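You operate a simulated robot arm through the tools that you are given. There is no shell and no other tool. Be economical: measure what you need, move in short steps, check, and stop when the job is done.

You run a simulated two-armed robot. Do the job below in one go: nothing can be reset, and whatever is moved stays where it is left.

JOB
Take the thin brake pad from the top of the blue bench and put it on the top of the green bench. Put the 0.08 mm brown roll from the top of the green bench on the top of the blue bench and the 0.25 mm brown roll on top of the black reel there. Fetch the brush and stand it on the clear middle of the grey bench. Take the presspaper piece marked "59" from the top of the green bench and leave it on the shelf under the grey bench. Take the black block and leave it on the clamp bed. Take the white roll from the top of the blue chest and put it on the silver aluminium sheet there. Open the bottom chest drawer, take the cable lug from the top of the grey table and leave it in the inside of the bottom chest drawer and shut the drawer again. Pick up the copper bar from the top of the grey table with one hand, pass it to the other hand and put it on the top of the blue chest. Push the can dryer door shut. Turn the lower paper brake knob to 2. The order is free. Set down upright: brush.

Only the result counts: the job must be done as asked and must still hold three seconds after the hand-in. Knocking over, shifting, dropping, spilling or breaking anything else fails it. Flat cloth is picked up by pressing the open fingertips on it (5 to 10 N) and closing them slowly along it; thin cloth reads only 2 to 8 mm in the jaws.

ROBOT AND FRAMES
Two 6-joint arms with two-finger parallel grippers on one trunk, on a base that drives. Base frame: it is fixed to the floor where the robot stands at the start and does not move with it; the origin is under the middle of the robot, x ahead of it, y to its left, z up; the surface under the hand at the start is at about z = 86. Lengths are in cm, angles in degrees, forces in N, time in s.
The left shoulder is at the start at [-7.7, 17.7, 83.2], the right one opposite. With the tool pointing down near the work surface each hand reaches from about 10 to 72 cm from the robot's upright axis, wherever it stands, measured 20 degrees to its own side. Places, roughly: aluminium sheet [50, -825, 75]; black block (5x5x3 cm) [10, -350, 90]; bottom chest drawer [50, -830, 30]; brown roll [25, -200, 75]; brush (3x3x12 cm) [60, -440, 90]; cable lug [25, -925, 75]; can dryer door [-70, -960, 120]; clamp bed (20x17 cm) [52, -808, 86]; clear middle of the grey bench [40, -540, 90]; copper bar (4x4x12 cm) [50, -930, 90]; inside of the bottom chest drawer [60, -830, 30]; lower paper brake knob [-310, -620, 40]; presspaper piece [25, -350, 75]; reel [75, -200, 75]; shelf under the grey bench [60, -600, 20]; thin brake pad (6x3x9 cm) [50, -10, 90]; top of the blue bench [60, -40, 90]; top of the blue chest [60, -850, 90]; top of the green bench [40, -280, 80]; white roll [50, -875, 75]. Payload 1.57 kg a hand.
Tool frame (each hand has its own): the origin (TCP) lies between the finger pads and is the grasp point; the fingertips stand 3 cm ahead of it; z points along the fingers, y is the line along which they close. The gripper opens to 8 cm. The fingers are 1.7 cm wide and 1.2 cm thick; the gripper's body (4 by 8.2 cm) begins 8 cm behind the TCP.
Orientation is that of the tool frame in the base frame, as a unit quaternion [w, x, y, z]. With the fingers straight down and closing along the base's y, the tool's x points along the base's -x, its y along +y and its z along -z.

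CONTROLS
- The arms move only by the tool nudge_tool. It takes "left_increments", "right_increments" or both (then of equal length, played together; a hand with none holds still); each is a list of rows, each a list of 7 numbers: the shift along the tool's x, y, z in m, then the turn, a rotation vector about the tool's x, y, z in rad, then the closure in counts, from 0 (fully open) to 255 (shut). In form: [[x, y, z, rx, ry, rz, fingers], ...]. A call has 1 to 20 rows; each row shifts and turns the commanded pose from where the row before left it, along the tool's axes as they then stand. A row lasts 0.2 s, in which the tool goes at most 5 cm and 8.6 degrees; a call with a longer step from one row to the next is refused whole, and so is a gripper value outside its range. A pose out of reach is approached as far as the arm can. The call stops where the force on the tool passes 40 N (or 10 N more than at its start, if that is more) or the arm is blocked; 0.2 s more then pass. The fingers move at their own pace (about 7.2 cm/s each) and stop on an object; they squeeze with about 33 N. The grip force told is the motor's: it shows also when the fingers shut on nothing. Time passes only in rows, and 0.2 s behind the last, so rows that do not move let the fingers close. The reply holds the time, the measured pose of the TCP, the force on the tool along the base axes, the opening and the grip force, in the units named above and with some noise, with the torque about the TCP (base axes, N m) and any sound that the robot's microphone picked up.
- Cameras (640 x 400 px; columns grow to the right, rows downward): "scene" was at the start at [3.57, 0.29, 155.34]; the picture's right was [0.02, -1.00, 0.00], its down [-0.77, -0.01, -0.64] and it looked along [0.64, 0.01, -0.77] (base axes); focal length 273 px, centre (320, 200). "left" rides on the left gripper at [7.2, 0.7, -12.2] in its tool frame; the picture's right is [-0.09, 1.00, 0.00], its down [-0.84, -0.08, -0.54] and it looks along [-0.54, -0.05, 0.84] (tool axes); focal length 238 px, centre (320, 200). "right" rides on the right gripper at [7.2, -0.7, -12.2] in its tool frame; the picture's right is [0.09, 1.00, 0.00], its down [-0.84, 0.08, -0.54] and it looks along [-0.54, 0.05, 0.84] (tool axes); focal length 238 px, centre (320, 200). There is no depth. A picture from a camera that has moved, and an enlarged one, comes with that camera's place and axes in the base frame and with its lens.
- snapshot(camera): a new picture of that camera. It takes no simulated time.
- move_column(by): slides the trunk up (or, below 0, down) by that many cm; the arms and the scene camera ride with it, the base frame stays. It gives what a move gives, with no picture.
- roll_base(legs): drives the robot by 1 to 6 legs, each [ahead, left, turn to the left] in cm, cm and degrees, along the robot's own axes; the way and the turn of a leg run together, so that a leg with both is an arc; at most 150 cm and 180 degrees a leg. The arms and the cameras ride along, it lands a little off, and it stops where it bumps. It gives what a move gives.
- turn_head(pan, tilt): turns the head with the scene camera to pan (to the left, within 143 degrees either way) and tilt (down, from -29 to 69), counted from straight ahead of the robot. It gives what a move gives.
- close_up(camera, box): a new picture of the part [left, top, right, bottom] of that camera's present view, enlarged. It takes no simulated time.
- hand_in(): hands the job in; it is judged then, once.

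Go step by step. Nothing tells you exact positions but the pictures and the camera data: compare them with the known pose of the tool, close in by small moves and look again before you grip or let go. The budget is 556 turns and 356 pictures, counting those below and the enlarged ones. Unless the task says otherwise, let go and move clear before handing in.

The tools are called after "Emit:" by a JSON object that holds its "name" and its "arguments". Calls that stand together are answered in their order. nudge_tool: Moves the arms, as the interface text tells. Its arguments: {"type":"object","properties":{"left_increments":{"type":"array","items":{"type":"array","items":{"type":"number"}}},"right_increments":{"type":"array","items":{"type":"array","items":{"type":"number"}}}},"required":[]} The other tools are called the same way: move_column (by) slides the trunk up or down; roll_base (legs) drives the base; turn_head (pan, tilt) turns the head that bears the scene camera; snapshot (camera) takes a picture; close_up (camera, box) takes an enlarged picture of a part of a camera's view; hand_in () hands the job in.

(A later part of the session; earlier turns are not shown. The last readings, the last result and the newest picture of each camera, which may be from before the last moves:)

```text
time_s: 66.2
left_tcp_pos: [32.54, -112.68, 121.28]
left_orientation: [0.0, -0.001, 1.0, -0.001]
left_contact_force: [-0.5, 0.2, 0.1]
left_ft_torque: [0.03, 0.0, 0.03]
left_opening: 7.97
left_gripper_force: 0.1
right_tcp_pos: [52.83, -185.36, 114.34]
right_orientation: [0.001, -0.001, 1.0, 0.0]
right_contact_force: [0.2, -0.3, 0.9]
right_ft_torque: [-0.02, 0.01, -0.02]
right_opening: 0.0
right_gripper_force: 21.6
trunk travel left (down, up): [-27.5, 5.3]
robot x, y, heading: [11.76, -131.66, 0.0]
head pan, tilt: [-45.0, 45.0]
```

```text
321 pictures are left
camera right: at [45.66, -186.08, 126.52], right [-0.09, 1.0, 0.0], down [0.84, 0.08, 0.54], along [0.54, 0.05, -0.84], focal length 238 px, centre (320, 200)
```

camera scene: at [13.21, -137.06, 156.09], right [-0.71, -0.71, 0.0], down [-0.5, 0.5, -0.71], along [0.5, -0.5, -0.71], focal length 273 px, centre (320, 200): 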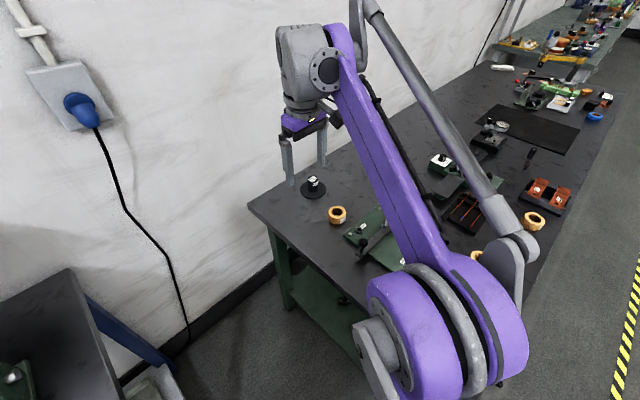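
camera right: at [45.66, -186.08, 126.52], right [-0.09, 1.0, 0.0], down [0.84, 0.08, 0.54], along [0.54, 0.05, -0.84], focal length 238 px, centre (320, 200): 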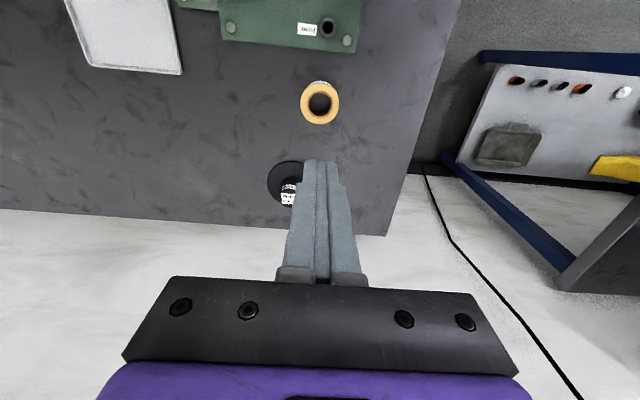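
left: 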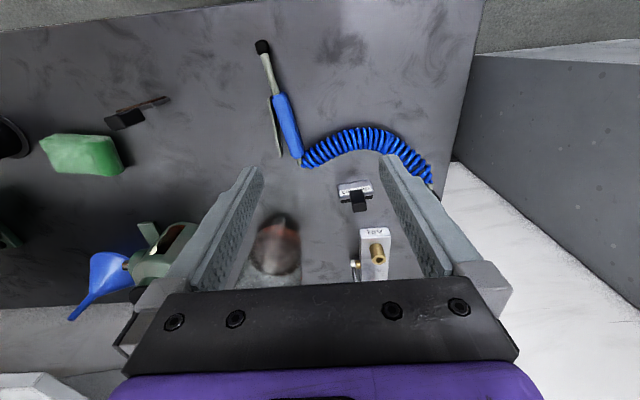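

It slipped off—my grip was too shallow. I go lower this time and lift gently.

Emit:
{"name": "nudge_tool", "arguments": {"right_increments": [[0, 0, 0, 0, 0, 0, 0], [0, 0, 0.045, 0, 0, 0, 0], [0, 0, 0.045, 0, 0, 0, 0], [0, 0, 0.045, 0, 0, 0, 0], [0, 0, 0.045, 0, 0, 0, 0], [0, 0, 0.045, 0, 0, 0, 0], [0, 0, 0.035, 0, 0, 0, 0], [0, 0, 0.003, 0, 0, 0, 0], [0, 0, 0.003, 0, 0, 0, 0], [0, 0, 0.003, 0, 0, 0, 0]]}}

```text
time_s: 68.2
left_tcp_pos: [32.42, -112.63, 121.37]
left_orientation: [0.0, -0.001, 1.0, -0.001]
left_contact_force: [-0.1, 0.4, -0.1]
left_ft_torque: [-0.03, 0.01, -0.04]
left_opening: 8.02
left_gripper_force: 0.1
right_tcp_pos: [53.03, -185.25, 88.03]
right_orientation: [0.002, 0.001, 1.0, 0.0]
right_contact_force: [1.4, -1.3, 26.9]
right_ft_torque: [0.73, 0.14, -0.07]
right_opening: 7.73
right_gripper_force: 0.0
trunk travel left (down, up): [-27.5, 5.3]
robot x, y, heading: [11.26, -131.24, 0.0]
head pan, tilt: [-45.0, 45.0]
stopped in row 10 (right hand): the force on the tool passed its limit at 46 N (the readings are from after the stop); the commanded pose is now the measured one
```

Emit:
{"name": "nudge_tool", "arguments": {"right_increments": [[0, 0, -0.002, 0, 0, 0, 0], [0, 0, 0, 0, 0, 0, 120], [0, 0, 0, 0, 0, 0, 255], [0, 0, 0, 0, 0, 0, 255], [0, 0, 0, 0, 0, 0, 255], [0, 0, 0, 0, 0, 0, 255], [0, 0, -0.003, 0, 0, 0, 255], [0, 0, -0.005, 0, 0, 0, 255], [0, 0, -0.005, 0, 0, 0, 255], [0, 0, 0, 0, 0, 0, 255]]}}

Emit:
{"name": "snapshot", "arguments": {"camera": "right"}}

```text
time_s: 70.4
left_tcp_pos: [32.48, -112.63, 121.33]
left_orientation: [0.0, -0.001, 1.0, 0.0]
left_contact_force: [-0.6, 0.0, -0.5]
left_ft_torque: [0.0, 0.01, 0.01]
left_opening: 8.04
left_gripper_force: 0.0
right_tcp_pos: [53.18, -185.29, 89.31]
right_orientation: [0.002, 0.0, 1.0, 0.001]
right_contact_force: [-0.9, 0.1, -1.5]
right_ft_torque: [0.02, 0.03, 0.02]
right_opening: 5.88
right_gripper_force: 32.5
trunk travel left (down, up): [-27.5, 5.3]
robot x, y, heading: [11.71, -131.26, -0.0]
head pan, tilt: [-45.0, 45.0]
```

```text
320 pictures are left
camera right: at [45.89, -186.07, 101.46], right [-0.09, 1.0, 0.0], down [0.83, 0.08, 0.54], along [0.54, 0.05, -0.84], focal length 238 px, centre (320, 200)
```

right: 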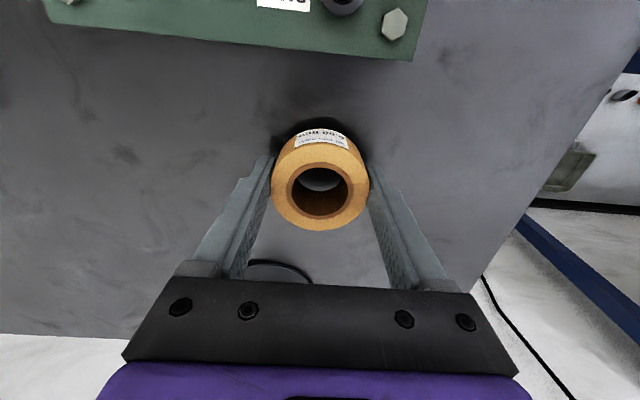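

The roll is held and lifted now. I raise it in moderate steps and check.

Emit:
{"name": "nudge_tool", "arguments": {"right_increments": [[0, 0, -0.01, 0, 0, 0, 255], [0, 0, -0.015, 0, 0, 0, 255], [0, 0, -0.02, 0, 0, 0, 255], [0, 0, -0.02, 0, 0, 0, 255], [0, 0, -0.02, 0, 0, 0, 255], [0, 0, -0.02, 0, 0, 0, 255], [0, 0, -0.02, 0, 0, 0, 255], [0, 0, -0.02, 0, 0, 0, 255], [0, 0, -0.02, 0, 0, 0, 255], [0, 0, -0.02, 0, 0, 0, 255], [0, 0, -0.02, 0, 0, 0, 255], [0, 0, -0.02, 0, 0, 0, 255], [0, 0.02, -0.02, 0, 0, 0, 255], [0, 0.02, 0, 0, 0, 0, 255], [0, 0.02, 0, 0, 0, 0, 255]]}}

Emit:
{"name": "turn_head", "arguments": {"pan": 60, "tilt": 50}}

Emit:
{"name": "snapshot", "arguments": {"camera": "scene"}}

Emit:
{"name": "snapshot", "arguments": {"camera": "left"}}

```text
time_s: 73.6
left_tcp_pos: [32.56, -112.67, 121.3]
left_orientation: [0.0, -0.001, 1.0, -0.001]
left_contact_force: [-0.5, -0.1, 0.2]
left_ft_torque: [-0.04, 0.0, 0.03]
left_opening: 7.98
left_gripper_force: 0.1
right_tcp_pos: [53.07, -179.32, 113.78]
right_orientation: [0.001, -0.001, 1.0, 0.0]
right_contact_force: [0.5, 0.3, -0.6]
right_ft_torque: [-0.01, 0.0, -0.01]
right_opening: 5.88
right_gripper_force: 32.6
trunk travel left (down, up): [-27.5, 5.3]
robot x, y, heading: [11.41, -131.3, -0.1]
head pan, tilt: [-45.0, 45.0]
```

```text
time_s: 75.4
left_tcp_pos: [32.56, -112.7, 121.2]
left_orientation: [0.0, -0.001, 1.0, 0.0]
left_contact_force: [-0.4, 0.2, -0.5]
left_ft_torque: [-0.02, -0.02, 0.04]
left_opening: 7.98
left_gripper_force: 0.2
right_tcp_pos: [53.08, -179.43, 113.8]
right_orientation: [0.002, -0.001, 1.0, 0.0]
right_contact_force: [-0.3, -0.6, -0.3]
right_ft_torque: [-0.01, -0.06, -0.01]
right_opening: 5.89
right_gripper_force: 33.0
trunk travel left (down, up): [-27.5, 5.3]
robot x, y, heading: [11.39, -131.42, 0.3]
head pan, tilt: [60.0, 50.0]
```

```text
319 pictures are left
camera scene: at [11.34, -124.72, 155.4], right [0.87, -0.5, 0.0], down [-0.38, -0.66, -0.64], along [0.32, 0.56, -0.77], focal length 273 px, centre (320, 200)
```

scene: 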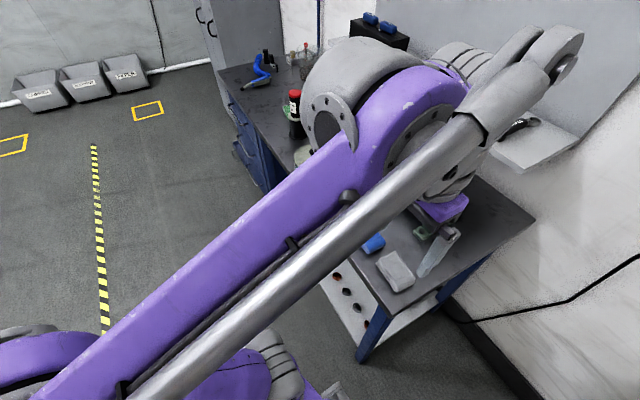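

```text
318 pictures are left
camera left: at [25.32, -112.05, 133.62], right [0.09, 1.0, 0.0], down [0.84, -0.08, 0.54], along [0.54, -0.05, -0.84], focal length 238 px, centre (320, 200)
```

left: 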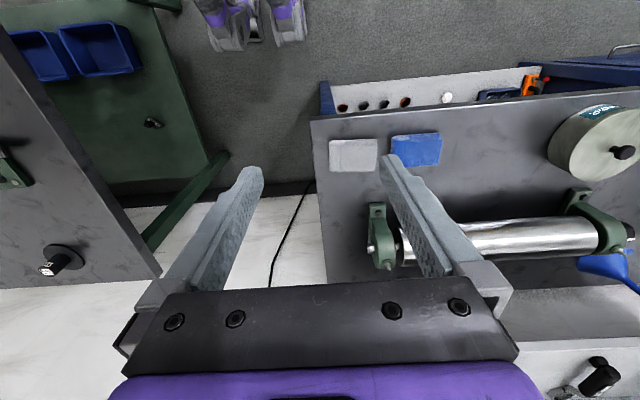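

The roll is held. A free spot on the blue bench is near [46,-76], between the blue cloth and the can. I back out and drive there.

Emit:
{"name": "nudge_tool", "arguments": {"right_increments": [[0.03, 0.025, 0, 0, 0, 0, 255], [0.03, 0.025, 0, 0, 0, 0, 255], [0.03, 0.025, 0, 0, 0, 0, 255], [0.03, 0.025, 0, 0, 0, 0, 255], [0, 0.03, 0, 0, 0, 0, 255]]}}

Emit:
{"name": "roll_base", "arguments": {"legs": [[-30, 0, 0], [0, 71, 0], [17, 0, 0]]}}

Emit:
{"name": "turn_head", "arguments": {"pan": 0, "tilt": 50}}

Emit:
{"name": "snapshot", "arguments": {"camera": "scene"}}

Emit:
{"name": "snapshot", "arguments": {"camera": "right"}}

```text
time_s: 76.6
left_tcp_pos: [32.54, -112.71, 121.26]
left_orientation: [0.0, -0.001, 1.0, 0.0]
left_contact_force: [0.2, 0.8, 0.5]
left_ft_torque: [-0.01, 0.01, -0.01]
left_opening: 7.97
left_gripper_force: 0.1
right_tcp_pos: [41.08, -166.37, 113.76]
right_orientation: [0.002, 0.0, 1.0, -0.001]
right_contact_force: [0.1, 0.6, -0.5]
right_ft_torque: [0.0, 0.0, 0.04]
right_opening: 5.87
right_gripper_force: 33.0
trunk travel left (down, up): [-27.5, 5.3]
robot x, y, heading: [11.28, -131.56, -0.1]
head pan, tilt: [60.0, 50.0]
```

```text
time_s: 85.9
left_tcp_pos: [19.38, -42.6, 121.29]
left_orientation: [0.0, 0.001, 1.0, 0.0]
left_contact_force: [0.4, 0.4, 0.8]
left_ft_torque: [0.0, 0.01, 0.0]
left_opening: 8.0
left_gripper_force: 0.0
right_tcp_pos: [27.69, -96.44, 113.66]
right_orientation: [0.002, 0.001, 1.0, 0.0]
right_contact_force: [-0.6, -0.6, -0.8]
right_ft_torque: [-0.01, 0.02, 0.02]
right_opening: 5.86
right_gripper_force: 33.2
trunk travel left (down, up): [-27.5, 5.3]
robot x, y, heading: [-1.66, -61.4, 0.0]
head pan, tilt: [60.0, 50.0]
```

```text
time_s: 87.2
left_tcp_pos: [19.3, -42.71, 121.2]
left_orientation: [-0.001, 0.002, 1.0, 0.0]
left_contact_force: [-0.1, 0.0, -0.5]
left_ft_torque: [0.02, -0.03, 0.01]
left_opening: 7.99
left_gripper_force: 0.0
right_tcp_pos: [27.61, -96.52, 113.75]
right_orientation: [0.002, 0.001, 1.0, 0.001]
right_contact_force: [0.3, -0.2, -0.8]
right_ft_torque: [0.02, 0.01, 0.0]
right_opening: 5.87
right_gripper_force: 32.0
trunk travel left (down, up): [-27.5, 5.3]
robot x, y, heading: [-1.57, -61.82, 0.2]
head pan, tilt: [0.0, 50.0]
```

```text
317 pictures are left
camera scene: at [1.98, -61.31, 155.4], right [0.0, -1.0, 0.0], down [-0.77, 0.0, -0.64], along [0.64, 0.0, -0.77], focal length 273 px, centre (320, 200)
```

scene: 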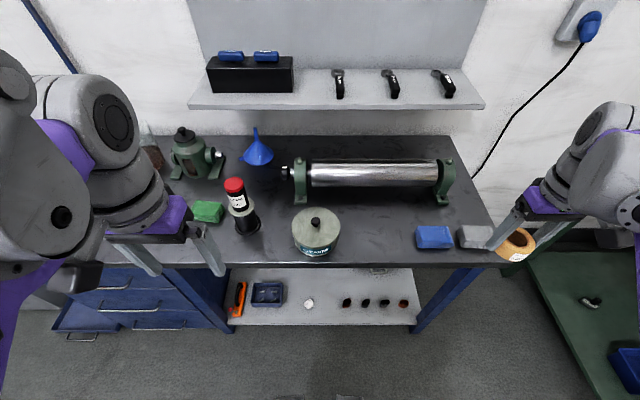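

```text
316 pictures are left
camera right: at [20.46, -97.15, 125.92], right [-0.09, 1.0, 0.0], down [0.84, 0.08, 0.54], along [0.54, 0.05, -0.84], focal length 238 px, centre (320, 200)
```

right: 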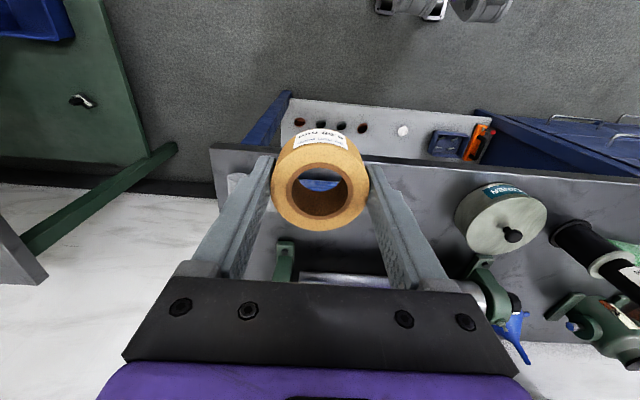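

Emit:
{"name": "nudge_tool", "arguments": {"right_increments": [[-0.029, 0.031, 0, 0, 0, 0, 255], [-0.029, 0.031, 0, 0, 0, 0, 255], [-0.029, 0.031, 0, 0, 0, 0, 255], [-0.029, 0.031, 0, 0, 0, 0, 255], [-0.029, 0.031, 0, 0, 0, 0, 255], [-0.029, 0.03, 0, 0, 0, 0, 255], [0, 0, 0.03, 0, 0, 0, 255], [0, 0, 0.03, 0, 0, 0, 255], [0, 0, 0.03, 0, 0, 0, 255], [0, 0, 0.03, 0, 0, 0, 255], [0, 0, 0.03, 0, 0, 0, 255], [0, 0, 0.03, 0, 0, 0, 255], [0, 0, 0.03, 0, 0, 0, 255], [0, 0, 0, 0, 0, 0, 255]]}}

Emit:
{"name": "snapshot", "arguments": {"camera": "right"}}

Emit:
{"name": "snapshot", "arguments": {"camera": "scene"}}

```text
time_s: 90.2
left_tcp_pos: [19.35, -42.69, 121.29]
left_orientation: [0.001, 0.001, 1.0, 0.0]
left_contact_force: [-0.3, 0.0, 0.4]
left_ft_torque: [-0.01, -0.01, 0.02]
left_opening: 7.99
left_gripper_force: 0.1
right_tcp_pos: [45.18, -77.86, 92.69]
right_orientation: [0.002, 0.001, 1.0, 0.0]
right_contact_force: [-0.4, -1.7, -0.5]
right_ft_torque: [0.02, -0.02, -0.02]
right_opening: 5.87
right_gripper_force: 33.6
trunk travel left (down, up): [-27.5, 5.3]
robot x, y, heading: [-1.59, -61.23, -0.2]
head pan, tilt: [0.0, 50.0]
```

```text
315 pictures are left
camera right: at [37.96, -78.64, 104.94], right [-0.09, 1.0, 0.0], down [0.84, 0.08, 0.55], along [0.54, 0.05, -0.84], focal length 238 px, centre (320, 200)
```

right: 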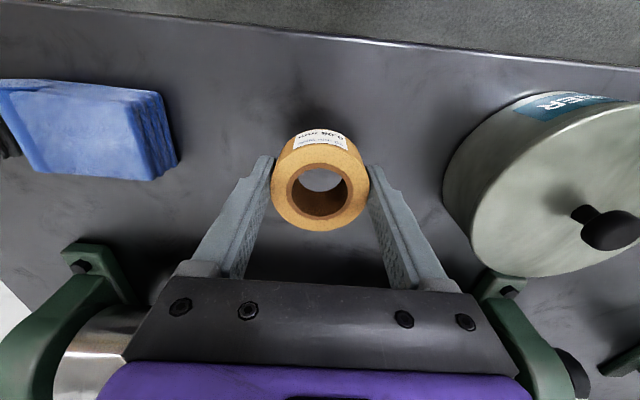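

```text
314 pictures are left
camera scene: at [1.95, -61.31, 155.4], right [0.0, -1.0, 0.0], down [-0.77, 0.0, -0.64], along [0.64, 0.0, -0.77], focal length 273 px, centre (320, 200)
```

scene: 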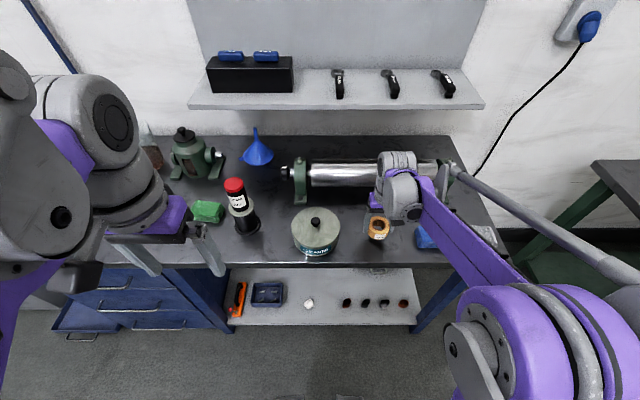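

Emit:
{"name": "nudge_tool", "arguments": {"right_increments": [[0, 0, 0.015, 0, 0, 0, 255], [0, 0, 0.008, 0, 0, 0, 255], [0, 0, 0.004, 0, 0, 0, 255], [0, 0, 0.003, 0, 0, 0, 255], [0, 0, 0.003, 0, 0, 0, 255], [0, 0, 0.003, 0, 0, 0, 255]]}}

```text
time_s: 91.6
left_tcp_pos: [19.27, -42.7, 121.35]
left_orientation: [-0.001, 0.0, 1.0, 0.001]
left_contact_force: [0.1, -0.2, -0.2]
left_ft_torque: [0.0, -0.01, -0.01]
left_opening: 7.99
left_gripper_force: 0.1
right_tcp_pos: [45.31, -77.89, 89.19]
right_orientation: [0.002, 0.001, 1.0, 0.0]
right_contact_force: [0.6, -0.1, -0.9]
right_ft_torque: [0.02, -0.02, 0.01]
right_opening: 5.86
right_gripper_force: 32.6
trunk travel left (down, up): [-27.5, 5.3]
robot x, y, heading: [-1.71, -61.78, -0.2]
head pan, tilt: [0.0, 50.0]
```

Emit:
{"name": "nudge_tool", "arguments": {"right_increments": [[0, 0, 0.002, 0, 0, 0, 255], [0, 0, 0.002, 0, 0, 0, 255], [0, 0, 0.002, 0, 0, 0, 255], [0, 0, 0.002, 0, 0, 0, 255]]}}

```text
time_s: 92.4
left_tcp_pos: [19.17, -42.56, 121.33]
left_orientation: [0.0, 0.001, 1.0, -0.001]
left_contact_force: [0.7, -0.8, -0.1]
left_ft_torque: [-0.03, 0.0, -0.01]
left_opening: 8.0
left_gripper_force: 0.1
right_tcp_pos: [45.23, -77.96, 89.0]
right_orientation: [0.003, 0.001, 1.0, 0.0]
right_contact_force: [-0.1, 0.5, 26.7]
right_ft_torque: [0.29, 0.21, -0.01]
right_opening: 5.85
right_gripper_force: 32.9
trunk travel left (down, up): [-27.5, 5.3]
robot x, y, heading: [-1.46, -61.76, -0.0]
head pan, tilt: [0.0, 50.0]
stopped in row 3 (right hand): the force on the tool passed its limit at 46 N (the readings are from after the stop); the commanded pose is now the measured one
```

Contact with the bench at TCP z≈89.0. I release and rise.

Emit:
{"name": "nudge_tool", "arguments": {"right_increments": [[0, 0, -0.001, 0, 0, 0, 200], [0, 0, 0, 0, 0, 0, 60], [0, 0, 0, 0, 0, 0, 0], [0, 0, 0, 0, 0, 0, 0], [0, 0, -0.02, 0, 0, 0, 0], [0, 0, -0.04, 0, 0, 0, 0], [0, 0, -0.04, 0, 0, 0, 0], [0, 0, -0.04, 0, 0, 0, 0], [0, 0, -0.04, 0, 0, 0, 0], [0, 0, -0.04, 0, 0, 0, 0], [0, 0, -0.04, 0, 0, 0, 0]]}}

Emit:
{"name": "snapshot", "arguments": {"camera": "right"}}

```text
time_s: 94.8
left_tcp_pos: [19.3, -42.72, 121.31]
left_orientation: [0.0, 0.001, 1.0, 0.0]
left_contact_force: [0.1, 0.7, 0.4]
left_ft_torque: [-0.01, 0.01, 0.0]
left_opening: 8.0
left_gripper_force: 0.0
right_tcp_pos: [45.11, -78.0, 114.98]
right_orientation: [0.002, 0.001, 1.0, 0.001]
right_contact_force: [0.0, 0.0, 1.0]
right_ft_torque: [-0.03, -0.04, 0.01]
right_opening: 7.99
right_gripper_force: 0.1
trunk travel left (down, up): [-27.5, 5.3]
robot x, y, heading: [-1.24, -61.58, 0.1]
head pan, tilt: [0.0, 50.0]
```

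```text
313 pictures are left
camera right: at [37.95, -78.69, 127.11], right [-0.09, 1.0, 0.0], down [0.83, 0.08, 0.55], along [0.54, 0.05, -0.84], focal length 238 px, centre (320, 200)
```

right: 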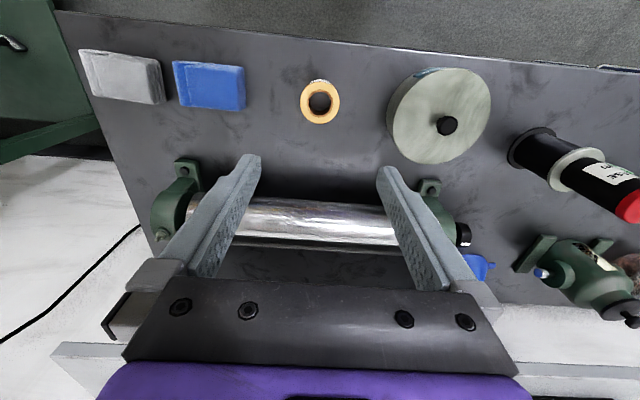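

The 0.08 mm roll is placed. Next the third roll near [12,-201]: I drive back into the gap where both it and the reel are in reach.

Emit:
{"name": "nudge_tool", "arguments": {"right_increments": [[0.045, 0, -0.01, 0, 0, 0, 0], [0.045, 0, -0.01, 0, 0, 0, 0], [0.045, 0, -0.01, 0, 0, 0, 0], [0.045, 0, -0.01, 0, 0, 0, 0], [0.045, 0, -0.01, 0, 0, 0, 0]]}}

Emit:
{"name": "roll_base", "arguments": {"legs": [[-15, 0, 0], [0, -69.5, 0], [34, 0, 0]]}}

Emit:
{"name": "nudge_tool", "arguments": {"right_increments": [[0.0, -0.045, 0, 0, 0, 0, 0], [0.0, -0.045, 0, 0, 0, 0, 0], [0.0, -0.045, 0, 0, 0, 0, 0], [0.0, -0.045, 0, 0, 0, 0, 0], [0.0, -0.045, 0, 0, 0, 0, 0], [0.0, -0.045, 0, 0, 0, 0, 0], [0.0, -0.045, 0, 0, 0, 0, 0], [0.03, -0.03, 0, 0, 0, 0, 0], [0.03, -0.03, 0, 0, 0, 0, 0], [0, 0, 0, 0, 0, 0, 0]]}}

Emit:
{"name": "snapshot", "arguments": {"camera": "right"}}

```text
time_s: 96.0
left_tcp_pos: [19.11, -42.7, 121.4]
left_orientation: [0.0, 0.001, 1.0, 0.0]
left_contact_force: [-0.8, -0.3, -0.2]
left_ft_torque: [0.02, -0.06, 0.04]
left_opening: 7.99
left_gripper_force: 0.0
right_tcp_pos: [22.5, -78.02, 119.86]
right_orientation: [0.003, 0.001, 1.0, 0.0]
right_contact_force: [0.2, 0.2, -0.1]
right_ft_torque: [-0.01, -0.01, 0.0]
right_opening: 7.99
right_gripper_force: 0.0
trunk travel left (down, up): [-27.5, 5.3]
robot x, y, heading: [-1.68, -61.55, -0.3]
head pan, tilt: [0.0, 50.0]
```

```text
time_s: 105.3
left_tcp_pos: [38.34, -111.85, 121.32]
left_orientation: [-0.001, 0.001, 1.0, -0.001]
left_contact_force: [0.0, 0.2, 0.4]
left_ft_torque: [-0.03, 0.01, 0.03]
left_opening: 7.98
left_gripper_force: 0.0
right_tcp_pos: [41.52, -147.12, 119.81]
right_orientation: [0.002, 0.001, 1.0, 0.0]
right_contact_force: [-0.3, 0.0, 0.5]
right_ft_torque: [0.01, 0.02, 0.0]
right_opening: 7.99
right_gripper_force: 0.1
trunk travel left (down, up): [-27.5, 5.3]
robot x, y, heading: [17.59, -130.54, -0.3]
head pan, tilt: [0.0, 50.0]
```

```text
time_s: 107.5
left_tcp_pos: [38.33, -111.77, 121.31]
left_orientation: [0.0, 0.001, 1.0, 0.0]
left_contact_force: [-0.4, 0.1, -0.2]
left_ft_torque: [0.01, -0.03, 0.01]
left_opening: 7.99
left_gripper_force: 0.1
right_tcp_pos: [35.46, -184.67, 119.76]
right_orientation: [0.003, 0.001, 1.0, 0.0]
right_contact_force: [0.3, 0.5, 0.0]
right_ft_torque: [-0.01, 0.01, -0.07]
right_opening: 7.99
right_gripper_force: 0.1
trunk travel left (down, up): [-27.5, 5.3]
robot x, y, heading: [17.36, -131.08, -0.3]
head pan, tilt: [0.0, 50.0]
```

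```text
312 pictures are left
camera right: at [28.29, -185.35, 131.91], right [-0.09, 1.0, 0.0], down [0.83, 0.08, 0.55], along [0.54, 0.05, -0.84], focal length 238 px, centre (320, 200)
```

right: 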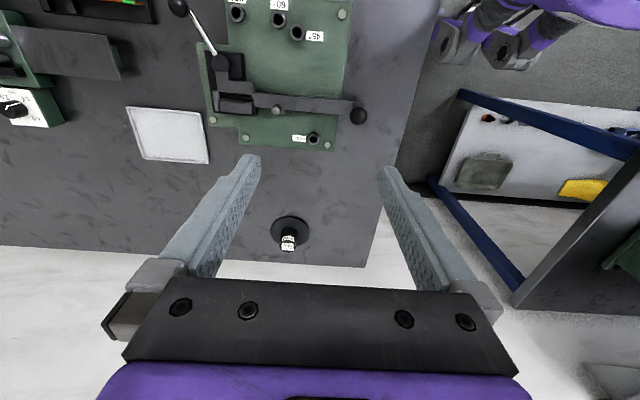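

Emit:
{"name": "nudge_tool", "arguments": {"right_increments": [[0.045, -0.01, 0, 0, 0, 0, 0], [0.045, -0.01, 0, 0, 0, 0, 0], [0.045, -0.01, 0, 0, 0, 0, 0], [0.045, -0.01, 0, 0, 0, 0, 0], [0.045, -0.01, 0, 0, 0, 0, 0], [0.0, -0.04, 0, 0, 0, 0, 0], [0, -0.03, 0, 0, 0, 0, 0], [0, 0, 0, 0, 0, 0, 0]]}}

Emit:
{"name": "snapshot", "arguments": {"camera": "right"}}

```text
time_s: 109.3
left_tcp_pos: [38.32, -111.74, 121.32]
left_orientation: [-0.001, 0.001, 1.0, 0.0]
left_contact_force: [-0.1, -0.5, -0.3]
left_ft_torque: [-0.01, 0.01, 0.03]
left_opening: 8.0
left_gripper_force: 0.1
right_tcp_pos: [13.01, -196.56, 119.7]
right_orientation: [0.002, 0.0, 1.0, -0.001]
right_contact_force: [0.2, 1.3, -0.5]
right_ft_torque: [-0.04, 0.0, -0.05]
right_opening: 8.01
right_gripper_force: 0.0
trunk travel left (down, up): [-27.5, 5.3]
robot x, y, heading: [17.27, -130.71, -0.2]
head pan, tilt: [0.0, 50.0]
```

```text
311 pictures are left
camera right: at [5.81, -197.29, 131.95], right [-0.09, 1.0, 0.0], down [0.83, 0.08, 0.55], along [0.54, 0.05, -0.84], focal length 238 px, centre (320, 200)
```

right: 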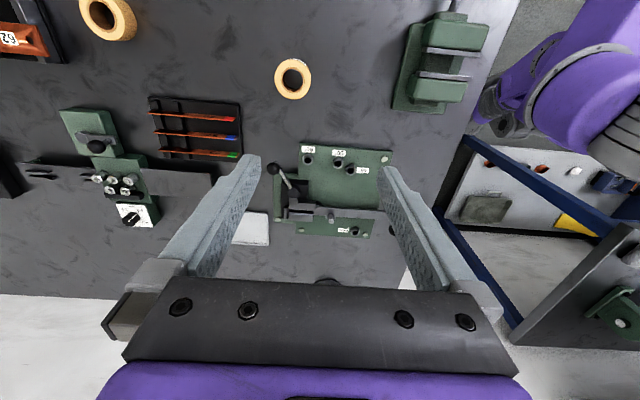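

Emit:
{"name": "nudge_tool", "arguments": {"right_increments": [[0.01, -0.024, 0.02, 0, 0, 0, 0], [0.013, -0.024, 0.03, 0, 0, 0, 0], [0, 0, 0.045, 0, 0, 0, 0], [0, 0, 0.045, 0, 0, 0, 0], [0, 0, 0.04, 0, 0, 0, 0], [0, 0, 0.03, 0, 0, 0, 0], [0, 0, 0.02, 0, 0, 0, 0], [0, 0, 0, 0, 0, 0, 0]]}}

Emit:
{"name": "snapshot", "arguments": {"camera": "right"}}

```text
time_s: 111.1
left_tcp_pos: [38.47, -111.78, 121.32]
left_orientation: [0.001, 0.001, 1.0, 0.0]
left_contact_force: [-0.9, 0.3, -0.6]
left_ft_torque: [-0.03, 0.0, -0.03]
left_opening: 7.98
left_gripper_force: 0.0
right_tcp_pos: [10.72, -201.3, 96.65]
right_orientation: [0.003, 0.001, 1.0, -0.001]
right_contact_force: [0.6, 0.3, 1.0]
right_ft_torque: [0.01, 0.01, 0.02]
right_opening: 8.03
right_gripper_force: 0.0
trunk travel left (down, up): [-27.5, 5.3]
robot x, y, heading: [17.21, -130.77, -0.3]
head pan, tilt: [0.0, 50.0]
```

```text
310 pictures are left
camera right: at [3.46, -202.0, 108.82], right [-0.09, 1.0, 0.0], down [0.83, 0.08, 0.55], along [0.54, 0.05, -0.84], focal length 238 px, centre (320, 200)
```

right: 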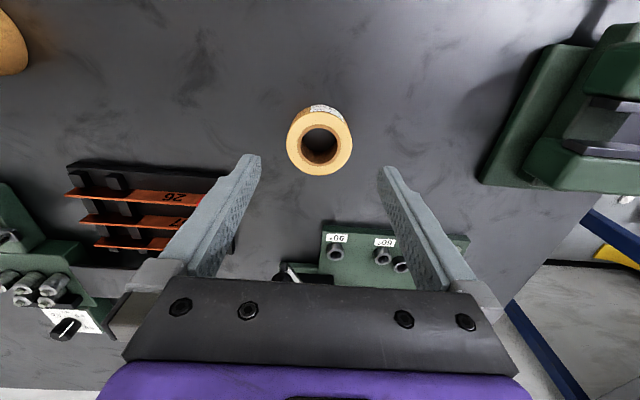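

Emit:
{"name": "close_up", "arguments": {"camera": "right", "box": [280, 95, 360, 145]}}

Emit:
{"name": "nudge_tool", "arguments": {"right_increments": [[0, 0, 0.03, 0, 0, 0, 0], [0, 0, 0.03, 0, 0, 0, 0], [0, 0, 0.016, 0, 0, 0, 0], [0, 0, 0.004, 0, 0, 0, 0], [0, 0, 0.004, 0, 0, 0, 0], [0, 0, 0, 0, 0, 0, 0]]}}

```text
8.00 times, centred on (320, 120) of right
camera zoom: at [3.46, -202.0, 108.82], right [-0.09, 1.0, 0.0], down [0.83, 0.08, 0.55], along [0.54, 0.05, -0.84], focal length 1907 px, centre (320, 840)
```

zoom: 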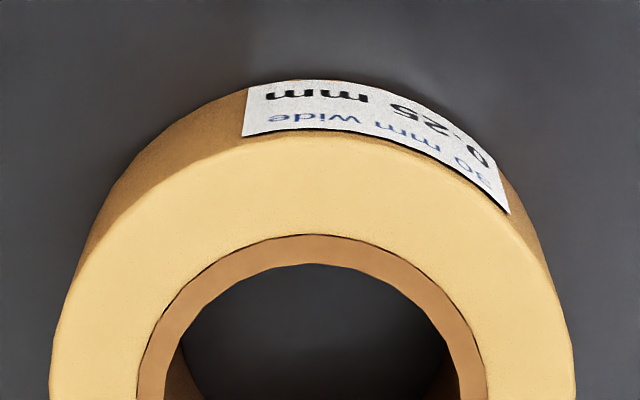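

```text
time_s: 112.5
left_tcp_pos: [38.36, -111.8, 121.3]
left_orientation: [0.0, 0.001, 1.0, 0.0]
left_contact_force: [-0.3, 0.0, 0.5]
left_ft_torque: [0.01, 0.01, 0.0]
left_opening: 8.03
left_gripper_force: 0.0
right_tcp_pos: [11.01, -201.36, 88.29]
right_orientation: [0.002, 0.001, 1.0, -0.001]
right_contact_force: [-0.2, 0.5, 0.1]
right_ft_torque: [0.0, -0.02, 0.01]
right_opening: 8.0
right_gripper_force: 0.0
trunk travel left (down, up): [-27.5, 5.3]
robot x, y, heading: [17.13, -130.49, -0.1]
head pan, tilt: [0.0, 50.0]
```

0.25 mm confirmed. I close and lift gently.

Emit:
{"name": "nudge_tool", "arguments": {"right_increments": [[0, 0, 0, 0, 0, 0, 120], [0, 0, 0, 0, 0, 0, 255], [0, 0, 0, 0, 0, 0, 255], [0, 0, 0, 0, 0, 0, 255], [0, 0, 0, 0, 0, 0, 255], [0, 0, -0.003, 0, 0, 0, 255], [0, 0, -0.006, 0, 0, 0, 255], [0, 0, -0.01, 0, 0, 0, 255], [0, 0, -0.015, 0, 0, 0, 255], [0, 0, -0.02, 0, 0, 0, 255], [0, 0, -0.02, 0, 0, 0, 255], [0, 0, -0.02, 0, 0, 0, 255], [0, 0, -0.02, 0, 0, 0, 255], [0, 0, -0.02, 0, 0, 0, 255], [0, 0, -0.02, 0, 0, 0, 255], [0, 0, -0.02, 0, 0, 0, 255], [0, 0, -0.02, 0, 0, 0, 255], [0, 0, -0.02, 0, 0, 0, 255], [0, 0, -0.02, 0, 0, 0, 255], [0, 0, -0.02, 0, 0, 0, 255]]}}

Emit:
{"name": "snapshot", "arguments": {"camera": "right"}}

```text
time_s: 116.7
left_tcp_pos: [38.29, -111.83, 121.26]
left_orientation: [0.0, 0.001, 1.0, 0.0]
left_contact_force: [0.3, 0.1, 0.8]
left_ft_torque: [0.03, 0.0, 0.02]
left_opening: 8.0
left_gripper_force: 0.1
right_tcp_pos: [10.68, -201.35, 113.83]
right_orientation: [0.003, 0.002, 1.0, 0.0]
right_contact_force: [0.1, 0.1, -0.9]
right_ft_torque: [0.0, 0.03, 0.07]
right_opening: 5.75
right_gripper_force: 32.8
trunk travel left (down, up): [-27.5, 5.3]
robot x, y, heading: [17.09, -130.75, 0.2]
head pan, tilt: [0.0, 50.0]
```

```text
308 pictures are left
camera right: at [3.49, -201.99, 125.96], right [-0.09, 1.0, 0.0], down [0.83, 0.08, 0.55], along [0.54, 0.05, -0.84], focal length 238 px, centre (320, 200)
```

right: 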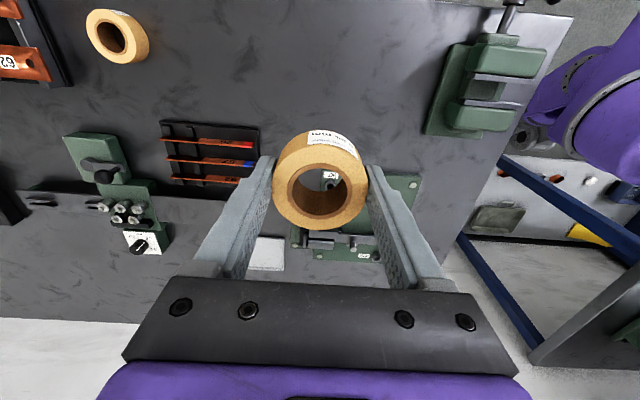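

Holding. I carry it over toward the reel at about [68.3,-189.2].

Emit:
{"name": "nudge_tool", "arguments": {"right_increments": [[-0.03, 0.006, -0.01, 0, 0, 0, 255], [-0.03, 0.006, -0.01, 0, 0, 0, 255], [-0.03, 0.006, 0, 0, 0, 0, 255], [-0.03, 0.006, 0, 0, 0, 0, 255], [-0.03, 0.006, 0, 0, 0, 0, 255], [-0.03, 0.006, 0, 0, 0, 0, 255], [-0.03, 0.006, 0, 0, 0, 0, 255], [-0.03, 0.006, 0, 0, 0, 0, 255], [-0.03, 0.006, 0, 0, 0, 0, 255], [-0.03, 0.006, 0, 0, 0, 0, 255], [-0.03, 0.006, 0, 0, 0, 0, 255], [-0.03, 0.006, 0, 0, 0, 0, 255], [-0.03, 0.006, 0, 0, 0, 0, 255], [-0.03, 0.006, 0, 0, 0, 0, 255], [-0.03, 0.006, 0, 0, 0, 0, 255], [-0.03, 0.006, 0, 0, 0, 0, 255], [0, 0, 0, 0, 0, 0, 255]]}}

Emit:
{"name": "snapshot", "arguments": {"camera": "right"}}

Emit:
{"name": "turn_head", "arguments": {"pan": -48, "tilt": 40}}

Emit:
{"name": "snapshot", "arguments": {"camera": "scene"}}

```text
time_s: 120.3
left_tcp_pos: [38.22, -111.76, 121.25]
left_orientation: [0.0, 0.0, 1.0, -0.001]
left_contact_force: [-0.1, 0.4, 0.2]
left_ft_torque: [-0.01, -0.04, -0.02]
left_opening: 8.02
left_gripper_force: 0.0
right_tcp_pos: [58.0, -191.1, 115.14]
right_orientation: [0.002, 0.001, 1.0, 0.0]
right_contact_force: [-0.6, 0.8, -0.8]
right_ft_torque: [-0.06, 0.0, -0.01]
right_opening: 5.73
right_gripper_force: 32.6
right hand out of reach, approached as far as the arm can: row 16
trunk travel left (down, up): [-27.5, 5.3]
robot x, y, heading: [17.36, -130.67, -0.1]
head pan, tilt: [0.0, 50.0]
```

```text
307 pictures are left
camera right: at [50.73, -191.91, 127.38], right [-0.09, 1.0, 0.0], down [0.83, 0.08, 0.55], along [0.54, 0.05, -0.84], focal length 238 px, centre (320, 200)
```

right: 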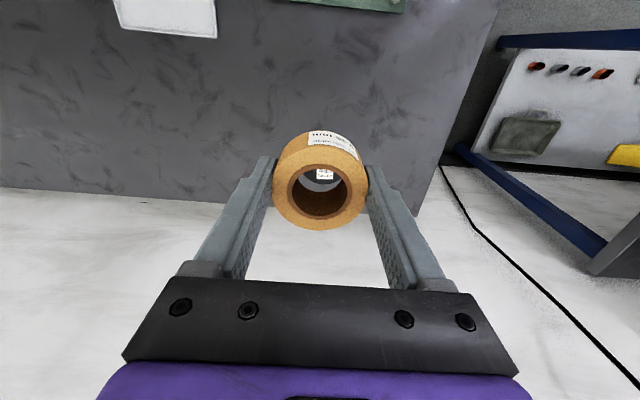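

```text
time_s: 121.5
left_tcp_pos: [38.31, -111.87, 121.36]
left_orientation: [-0.001, 0.001, 1.0, 0.0]
left_contact_force: [0.1, 0.3, 0.2]
left_ft_torque: [0.03, 0.02, 0.01]
left_opening: 8.01
left_gripper_force: 0.1
right_tcp_pos: [58.01, -191.2, 115.09]
right_orientation: [0.002, 0.0, 1.0, -0.001]
right_contact_force: [-0.2, -0.5, -0.8]
right_ft_torque: [0.0, 0.0, 0.0]
right_opening: 5.73
right_gripper_force: 33.6
trunk travel left (down, up): [-27.5, 5.3]
robot x, y, heading: [17.51, -130.81, -0.3]
head pan, tilt: [-48.0, 40.0]
```

```text
306 pictures are left
camera scene: at [18.93, -136.76, 156.81], right [-0.74, -0.67, 0.0], down [-0.43, 0.48, -0.77], along [0.51, -0.57, -0.64], focal length 273 px, centre (320, 200)
```

scene: 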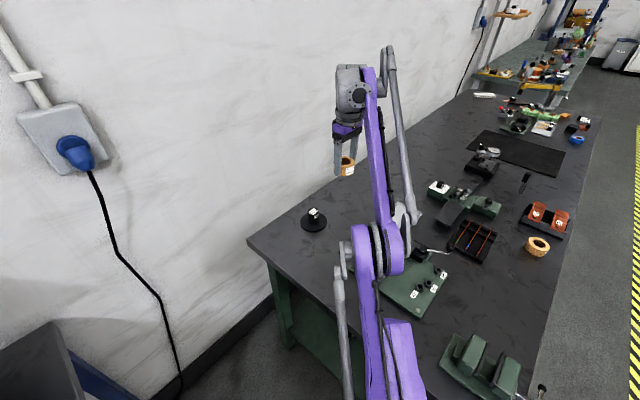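

The reel is just out of reach; I nudge the base 8 cm forward and 3 cm right.

Emit:
{"name": "roll_base", "arguments": {"legs": [[9, -3, 0]]}}

Emit:
{"name": "snapshot", "arguments": {"camera": "right"}}

```text
time_s: 122.5
left_tcp_pos: [42.89, -114.21, 121.3]
left_orientation: [-0.002, 0.004, 1.0, 0.0]
left_contact_force: [1.2, -1.6, 0.7]
left_ft_torque: [0.08, 0.06, 0.02]
left_opening: 7.99
left_gripper_force: 0.1
right_tcp_pos: [62.18, -193.7, 114.98]
right_orientation: [0.001, 0.003, 1.0, 0.0]
right_contact_force: [0.9, 0.6, -0.8]
right_ft_torque: [0.04, 0.08, -0.01]
right_opening: 5.69
right_gripper_force: 33.2
trunk travel left (down, up): [-27.5, 5.3]
robot x, y, heading: [21.34, -132.8, -0.4]
head pan, tilt: [-48.0, 40.0]
stopped in leg 1: the robot was blocked; the commanded pose is now the measured one
```

```text
305 pictures are left
camera right: at [54.99, -194.36, 127.18], right [-0.09, 1.0, 0.0], down [0.84, 0.07, 0.54], along [0.54, 0.05, -0.84], focal length 238 px, centre (320, 200)
```

right: 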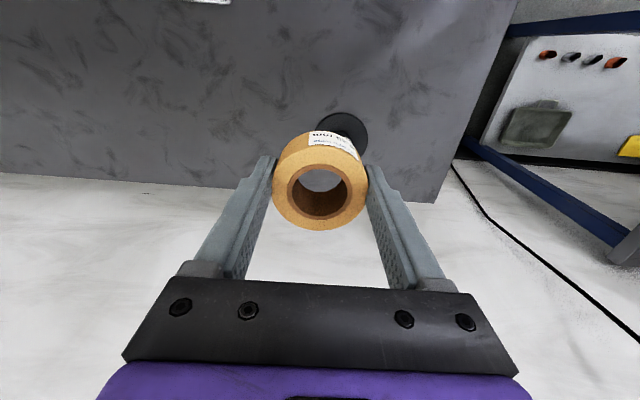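

Emit:
{"name": "nudge_tool", "arguments": {"right_increments": [[-0.02, 0.014, 0.02, 0, 0, 0, 255], [-0.02, 0.014, 0.02, 0, 0, 0, 255], [-0.02, 0.014, 0.02, 0, 0, 0, 255], [-0.003, 0, 0.02, 0, 0, 0, 255], [0, 0, 0.02, 0, 0, 0, 255], [0, 0, 0, 0, 0, 0, 255]]}}

Emit:
{"name": "snapshot", "arguments": {"camera": "right"}}

Emit:
{"name": "close_up", "arguments": {"camera": "scene", "box": [240, 120, 420, 240]}}

```text
time_s: 123.8
left_tcp_pos: [42.41, -113.96, 121.3]
left_orientation: [-0.001, 0.003, 1.0, 0.0]
left_contact_force: [0.0, -0.4, 0.0]
left_ft_torque: [-0.02, -0.01, 0.0]
left_opening: 8.0
left_gripper_force: 0.1
right_tcp_pos: [68.09, -189.41, 105.27]
right_orientation: [0.004, 0.004, 1.0, 0.001]
right_contact_force: [-0.8, -0.2, -0.7]
right_ft_torque: [-0.01, -0.01, -0.04]
right_opening: 5.69
right_gripper_force: 33.1
trunk travel left (down, up): [-27.5, 5.3]
robot x, y, heading: [21.14, -132.52, -0.4]
head pan, tilt: [-48.0, 40.0]
```

```text
304 pictures are left
camera right: at [60.84, -190.04, 117.45], right [-0.08, 1.0, 0.0], down [0.83, 0.07, 0.55], along [0.54, 0.05, -0.84], focal length 238 px, centre (320, 200)
```

right: 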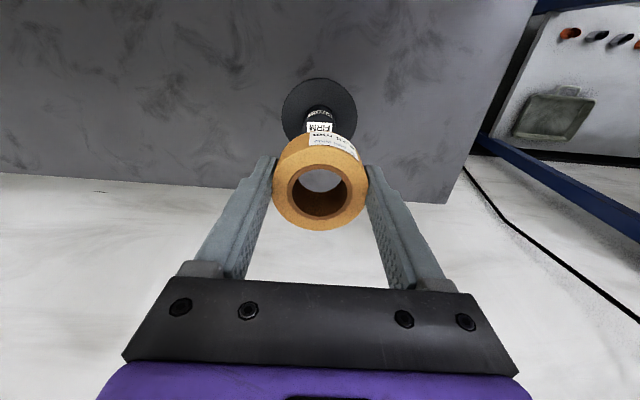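

```text
3.33 times, centred on (330, 180) of scene
camera zoom: at [22.9, -138.8, 156.82], right [-0.75, -0.66, 0.0], down [-0.43, 0.48, -0.77], along [0.51, -0.57, -0.64], focal length 911 px, centre (287, 267)
```

zoom: 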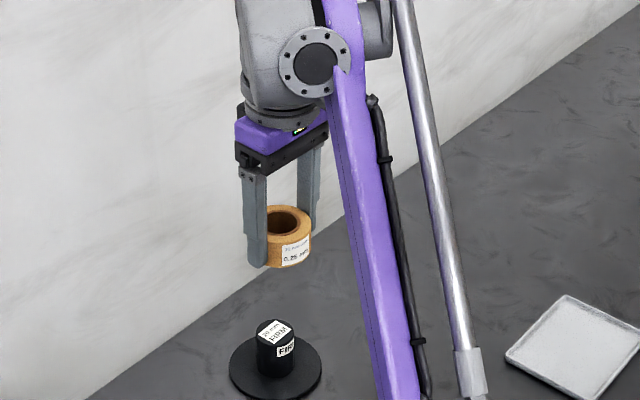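

Emit:
{"name": "close_up", "arguments": {"camera": "right", "box": [260, 70, 380, 240]}}

Emit:
{"name": "close_up", "arguments": {"camera": "scene", "box": [285, 175, 345, 245]}}

```text
2.35 times, centred on (320, 155) of right
camera zoom: at [60.84, -190.04, 117.45], right [-0.08, 1.0, 0.0], down [0.83, 0.07, 0.55], along [0.54, 0.05, -0.84], focal length 561 px, centre (320, 306)
```

zoom: 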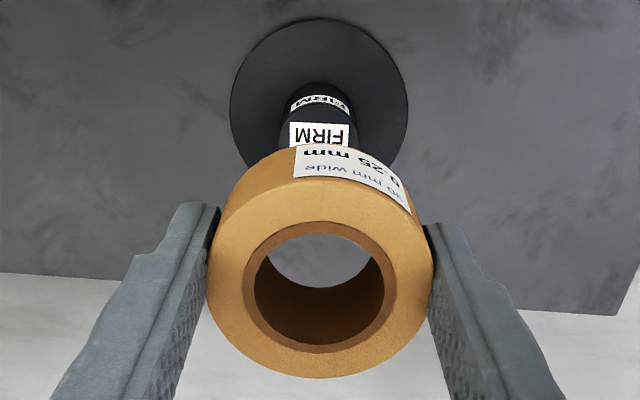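

```text
5.71 times, centred on (315, 210) of scene
camera zoom: at [22.9, -138.8, 156.82], right [-0.75, -0.66, 0.0], down [-0.43, 0.48, -0.77], along [0.51, -0.57, -0.64], focal length 1562 px, centre (349, 143)
```

zoom: 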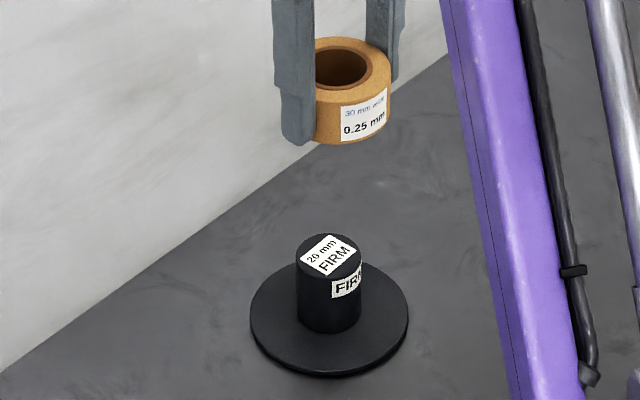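

The hub (~3.9 cm) is wider than the roll's bore (~3.3 cm), so the roll will rest on top of it. I lower, then creep.

Emit:
{"name": "nudge_tool", "arguments": {"right_increments": [[-0.001, 0.001, 0.02, 0, 0, 0, 255], [0, 0, 0.02, 0, 0, 0, 255], [0, 0, 0.02, 0, 0, 0, 255], [0, 0, 0.02, 0, 0, 0, 255], [0, 0, 0.005, 0, 0, 0, 255], [0, 0, 0, 0, 0, 0, 255]]}}

Emit:
{"name": "close_up", "arguments": {"camera": "scene", "box": [285, 175, 345, 245]}}

Emit:
{"name": "snapshot", "arguments": {"camera": "right"}}

```text
time_s: 125.2
left_tcp_pos: [42.35, -113.88, 121.37]
left_orientation: [-0.001, 0.003, 1.0, 0.0]
left_contact_force: [0.3, 0.4, -0.4]
left_ft_torque: [-0.01, 0.01, 0.02]
left_opening: 7.97
left_gripper_force: 0.1
right_tcp_pos: [69.53, -190.03, 98.23]
right_orientation: [0.001, 0.003, 1.0, 0.001]
right_contact_force: [0.2, 0.5, -0.5]
right_ft_torque: [0.0, 0.0, -0.02]
right_opening: 5.69
right_gripper_force: 33.5
right hand out of reach, approached as far as the arm can: row 3, 4, 5
trunk travel left (down, up): [-27.5, 5.3]
robot x, y, heading: [21.59, -133.01, -0.6]
head pan, tilt: [-48.0, 40.0]
```

```text
5.71 times, centred on (315, 210) of scene
camera zoom: at [22.91, -138.82, 156.82], right [-0.75, -0.66, 0.0], down [-0.43, 0.48, -0.77], along [0.51, -0.57, -0.64], focal length 1562 px, centre (349, 143)
```

zoom: 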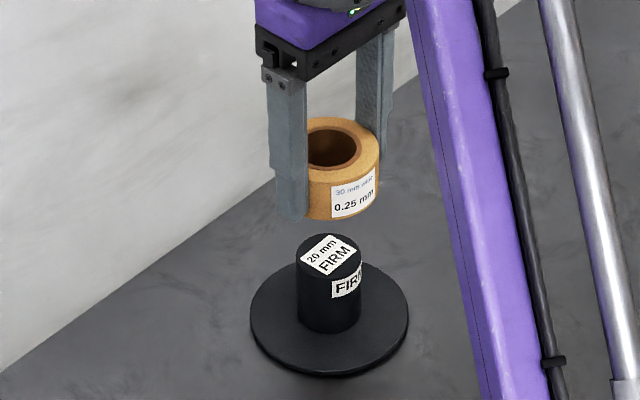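

```text
299 pictures are left
camera right: at [62.22, -190.77, 110.5], right [-0.08, 1.0, 0.0], down [0.84, 0.07, 0.55], along [0.54, 0.05, -0.84], focal length 238 px, centre (320, 200)
```

right: 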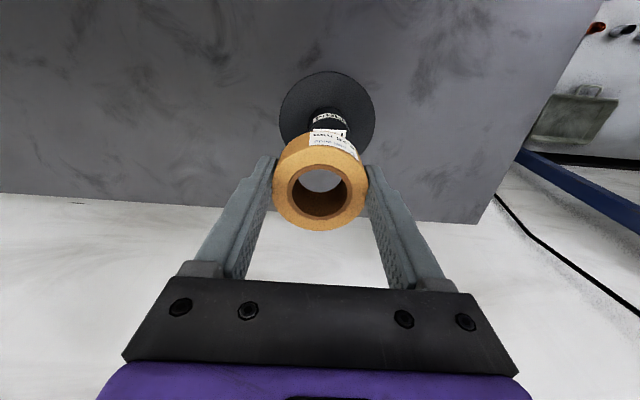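

The arm is near its limit here; I raise the trunk to gain reach and retry.

Emit:
{"name": "move_column", "arguments": {"by": 5}}

Emit:
{"name": "nudge_tool", "arguments": {"right_increments": [[0.01, 0.005, 0, 0, 0, 0, 255], [0, 0, 0.02, 0, 0, 0, 255], [0, 0, 0.02, 0, 0, 0, 255], [0, 0, 0, 0, 0, 0, 255]]}}

```text
time_s: 126.2
left_tcp_pos: [42.33, -113.96, 126.28]
left_orientation: [0.0, 0.003, 1.0, 0.001]
left_contact_force: [0.0, 0.4, -1.0]
left_ft_torque: [0.0, -0.05, 0.02]
left_opening: 7.98
left_gripper_force: 0.0
right_tcp_pos: [72.73, -190.13, 107.44]
right_orientation: [0.036, 0.005, 0.999, 0.001]
right_contact_force: [-0.1, -0.9, -0.2]
right_ft_torque: [0.03, -0.03, -0.01]
right_opening: 5.66
right_gripper_force: 33.2
trunk travel left (down, up): [-32.5, 0.3]
robot x, y, heading: [21.39, -132.86, -0.4]
head pan, tilt: [-48.0, 40.0]
```

```text
time_s: 127.2
left_tcp_pos: [42.36, -114.1, 126.19]
left_orientation: [0.0, 0.004, 1.0, -0.001]
left_contact_force: [-0.3, -0.2, 0.2]
left_ft_torque: [0.0, 0.03, -0.01]
left_opening: 8.0
left_gripper_force: 0.0
right_tcp_pos: [74.02, -191.08, 105.79]
right_orientation: [0.036, 0.005, 0.999, 0.0]
right_contact_force: [0.9, 0.4, -0.6]
right_ft_torque: [-0.02, -0.01, 0.01]
right_opening: 5.67
right_gripper_force: 33.4
right hand out of reach, approached as far as the arm can: row 1, 2, 3
trunk travel left (down, up): [-32.5, 0.3]
robot x, y, heading: [21.36, -132.38, -0.3]
head pan, tilt: [-48.0, 40.0]
```

Emit:
{"name": "nudge_tool", "arguments": {"right_increments": [[0.03, 0.02, -0.01, 0, 0, 0, 255], [0.03, 0.02, -0.01, 0, 0, 0, 255], [0.03, 0.02, -0.01, 0, 0, 0, 255], [0, 0, 0, 0, 0, 0, 255]]}}

Emit:
{"name": "snapshot", "arguments": {"camera": "scene"}}

```text
time_s: 128.2
left_tcp_pos: [42.5, -114.04, 126.29]
left_orientation: [-0.001, 0.003, 1.0, 0.0]
left_contact_force: [0.4, -0.8, 0.0]
left_ft_torque: [0.02, 0.0, -0.01]
left_opening: 7.99
left_gripper_force: 0.0
right_tcp_pos: [68.79, -187.61, 110.91]
right_orientation: [0.036, 0.005, 0.999, 0.001]
right_contact_force: [0.7, -0.6, -0.5]
right_ft_torque: [-0.01, 0.01, -0.01]
right_opening: 5.68
right_gripper_force: 32.9
right hand out of reach, approached as far as the arm can: row 1, 2, 3
trunk travel left (down, up): [-32.5, 0.3]
robot x, y, heading: [21.68, -132.58, -0.5]
head pan, tilt: [-48.0, 40.0]
```

```text
298 pictures are left
camera scene: at [22.68, -138.82, 162.11], right [-0.75, -0.66, 0.0], down [-0.43, 0.48, -0.77], along [0.51, -0.57, -0.64], focal length 273 px, centre (320, 200)
```

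scene: 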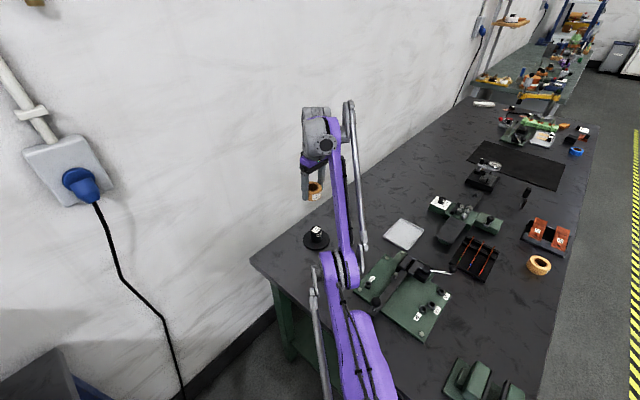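

Emit:
{"name": "nudge_tool", "arguments": {"right_increments": [[0.03, 0.02, 0, 0, 0, 0, 255], [0.03, 0.02, 0, 0, 0, 0, 255], [0.03, 0.02, 0, 0, 0, 0, 255], [0.03, 0.02, 0, 0, 0, 0, 255], [0, 0, 0, 0, -0.072, 0, 255], [0, 0, 0, 0, 0, 0, 255]]}}

```text
time_s: 129.6
left_tcp_pos: [42.36, -113.93, 126.33]
left_orientation: [-0.001, 0.003, 1.0, 0.001]
left_contact_force: [0.3, 0.4, 0.7]
left_ft_torque: [0.02, 0.01, 0.01]
left_opening: 7.99
left_gripper_force: 0.1
right_tcp_pos: [69.6, -188.3, 111.26]
right_orientation: [0.071, 0.005, 0.997, 0.001]
right_contact_force: [-0.8, 0.7, -0.9]
right_ft_torque: [-0.02, -0.02, -0.03]
right_opening: 5.66
right_gripper_force: 32.9
right hand out of reach, approached as far as the arm can: row 1, 2, 3, 4, 5
trunk travel left (down, up): [-32.5, 0.3]
robot x, y, heading: [21.45, -132.59, -0.5]
head pan, tilt: [-48.0, 40.0]
```

Emit:
{"name": "nudge_tool", "arguments": {"right_increments": [[0, 0, 0, 0, 0.07, 0, 255], [0, 0, 0, 0, 0.072, 0, 255], [0, 0, -0.02, 0, 0, 0, 255], [0, 0, -0.02, 0, 0, 0, 255], [0, 0, 0, 0, 0, 0, 255]]}}

```text
time_s: 130.8
left_tcp_pos: [42.32, -113.96, 126.31]
left_orientation: [-0.001, 0.004, 1.0, 0.0]
left_contact_force: [-0.4, 0.4, 0.6]
left_ft_torque: [0.04, 0.03, -0.03]
left_opening: 8.03
left_gripper_force: 0.0
right_tcp_pos: [69.65, -188.48, 115.1]
right_orientation: [0.001, 0.003, 1.0, 0.001]
right_contact_force: [-1.0, 0.1, -1.3]
right_ft_torque: [-0.01, -0.03, -0.01]
right_opening: 5.65
right_gripper_force: 33.4
trunk travel left (down, up): [-32.5, 0.3]
robot x, y, heading: [21.1, -132.93, -0.2]
head pan, tilt: [-48.0, 40.0]
```

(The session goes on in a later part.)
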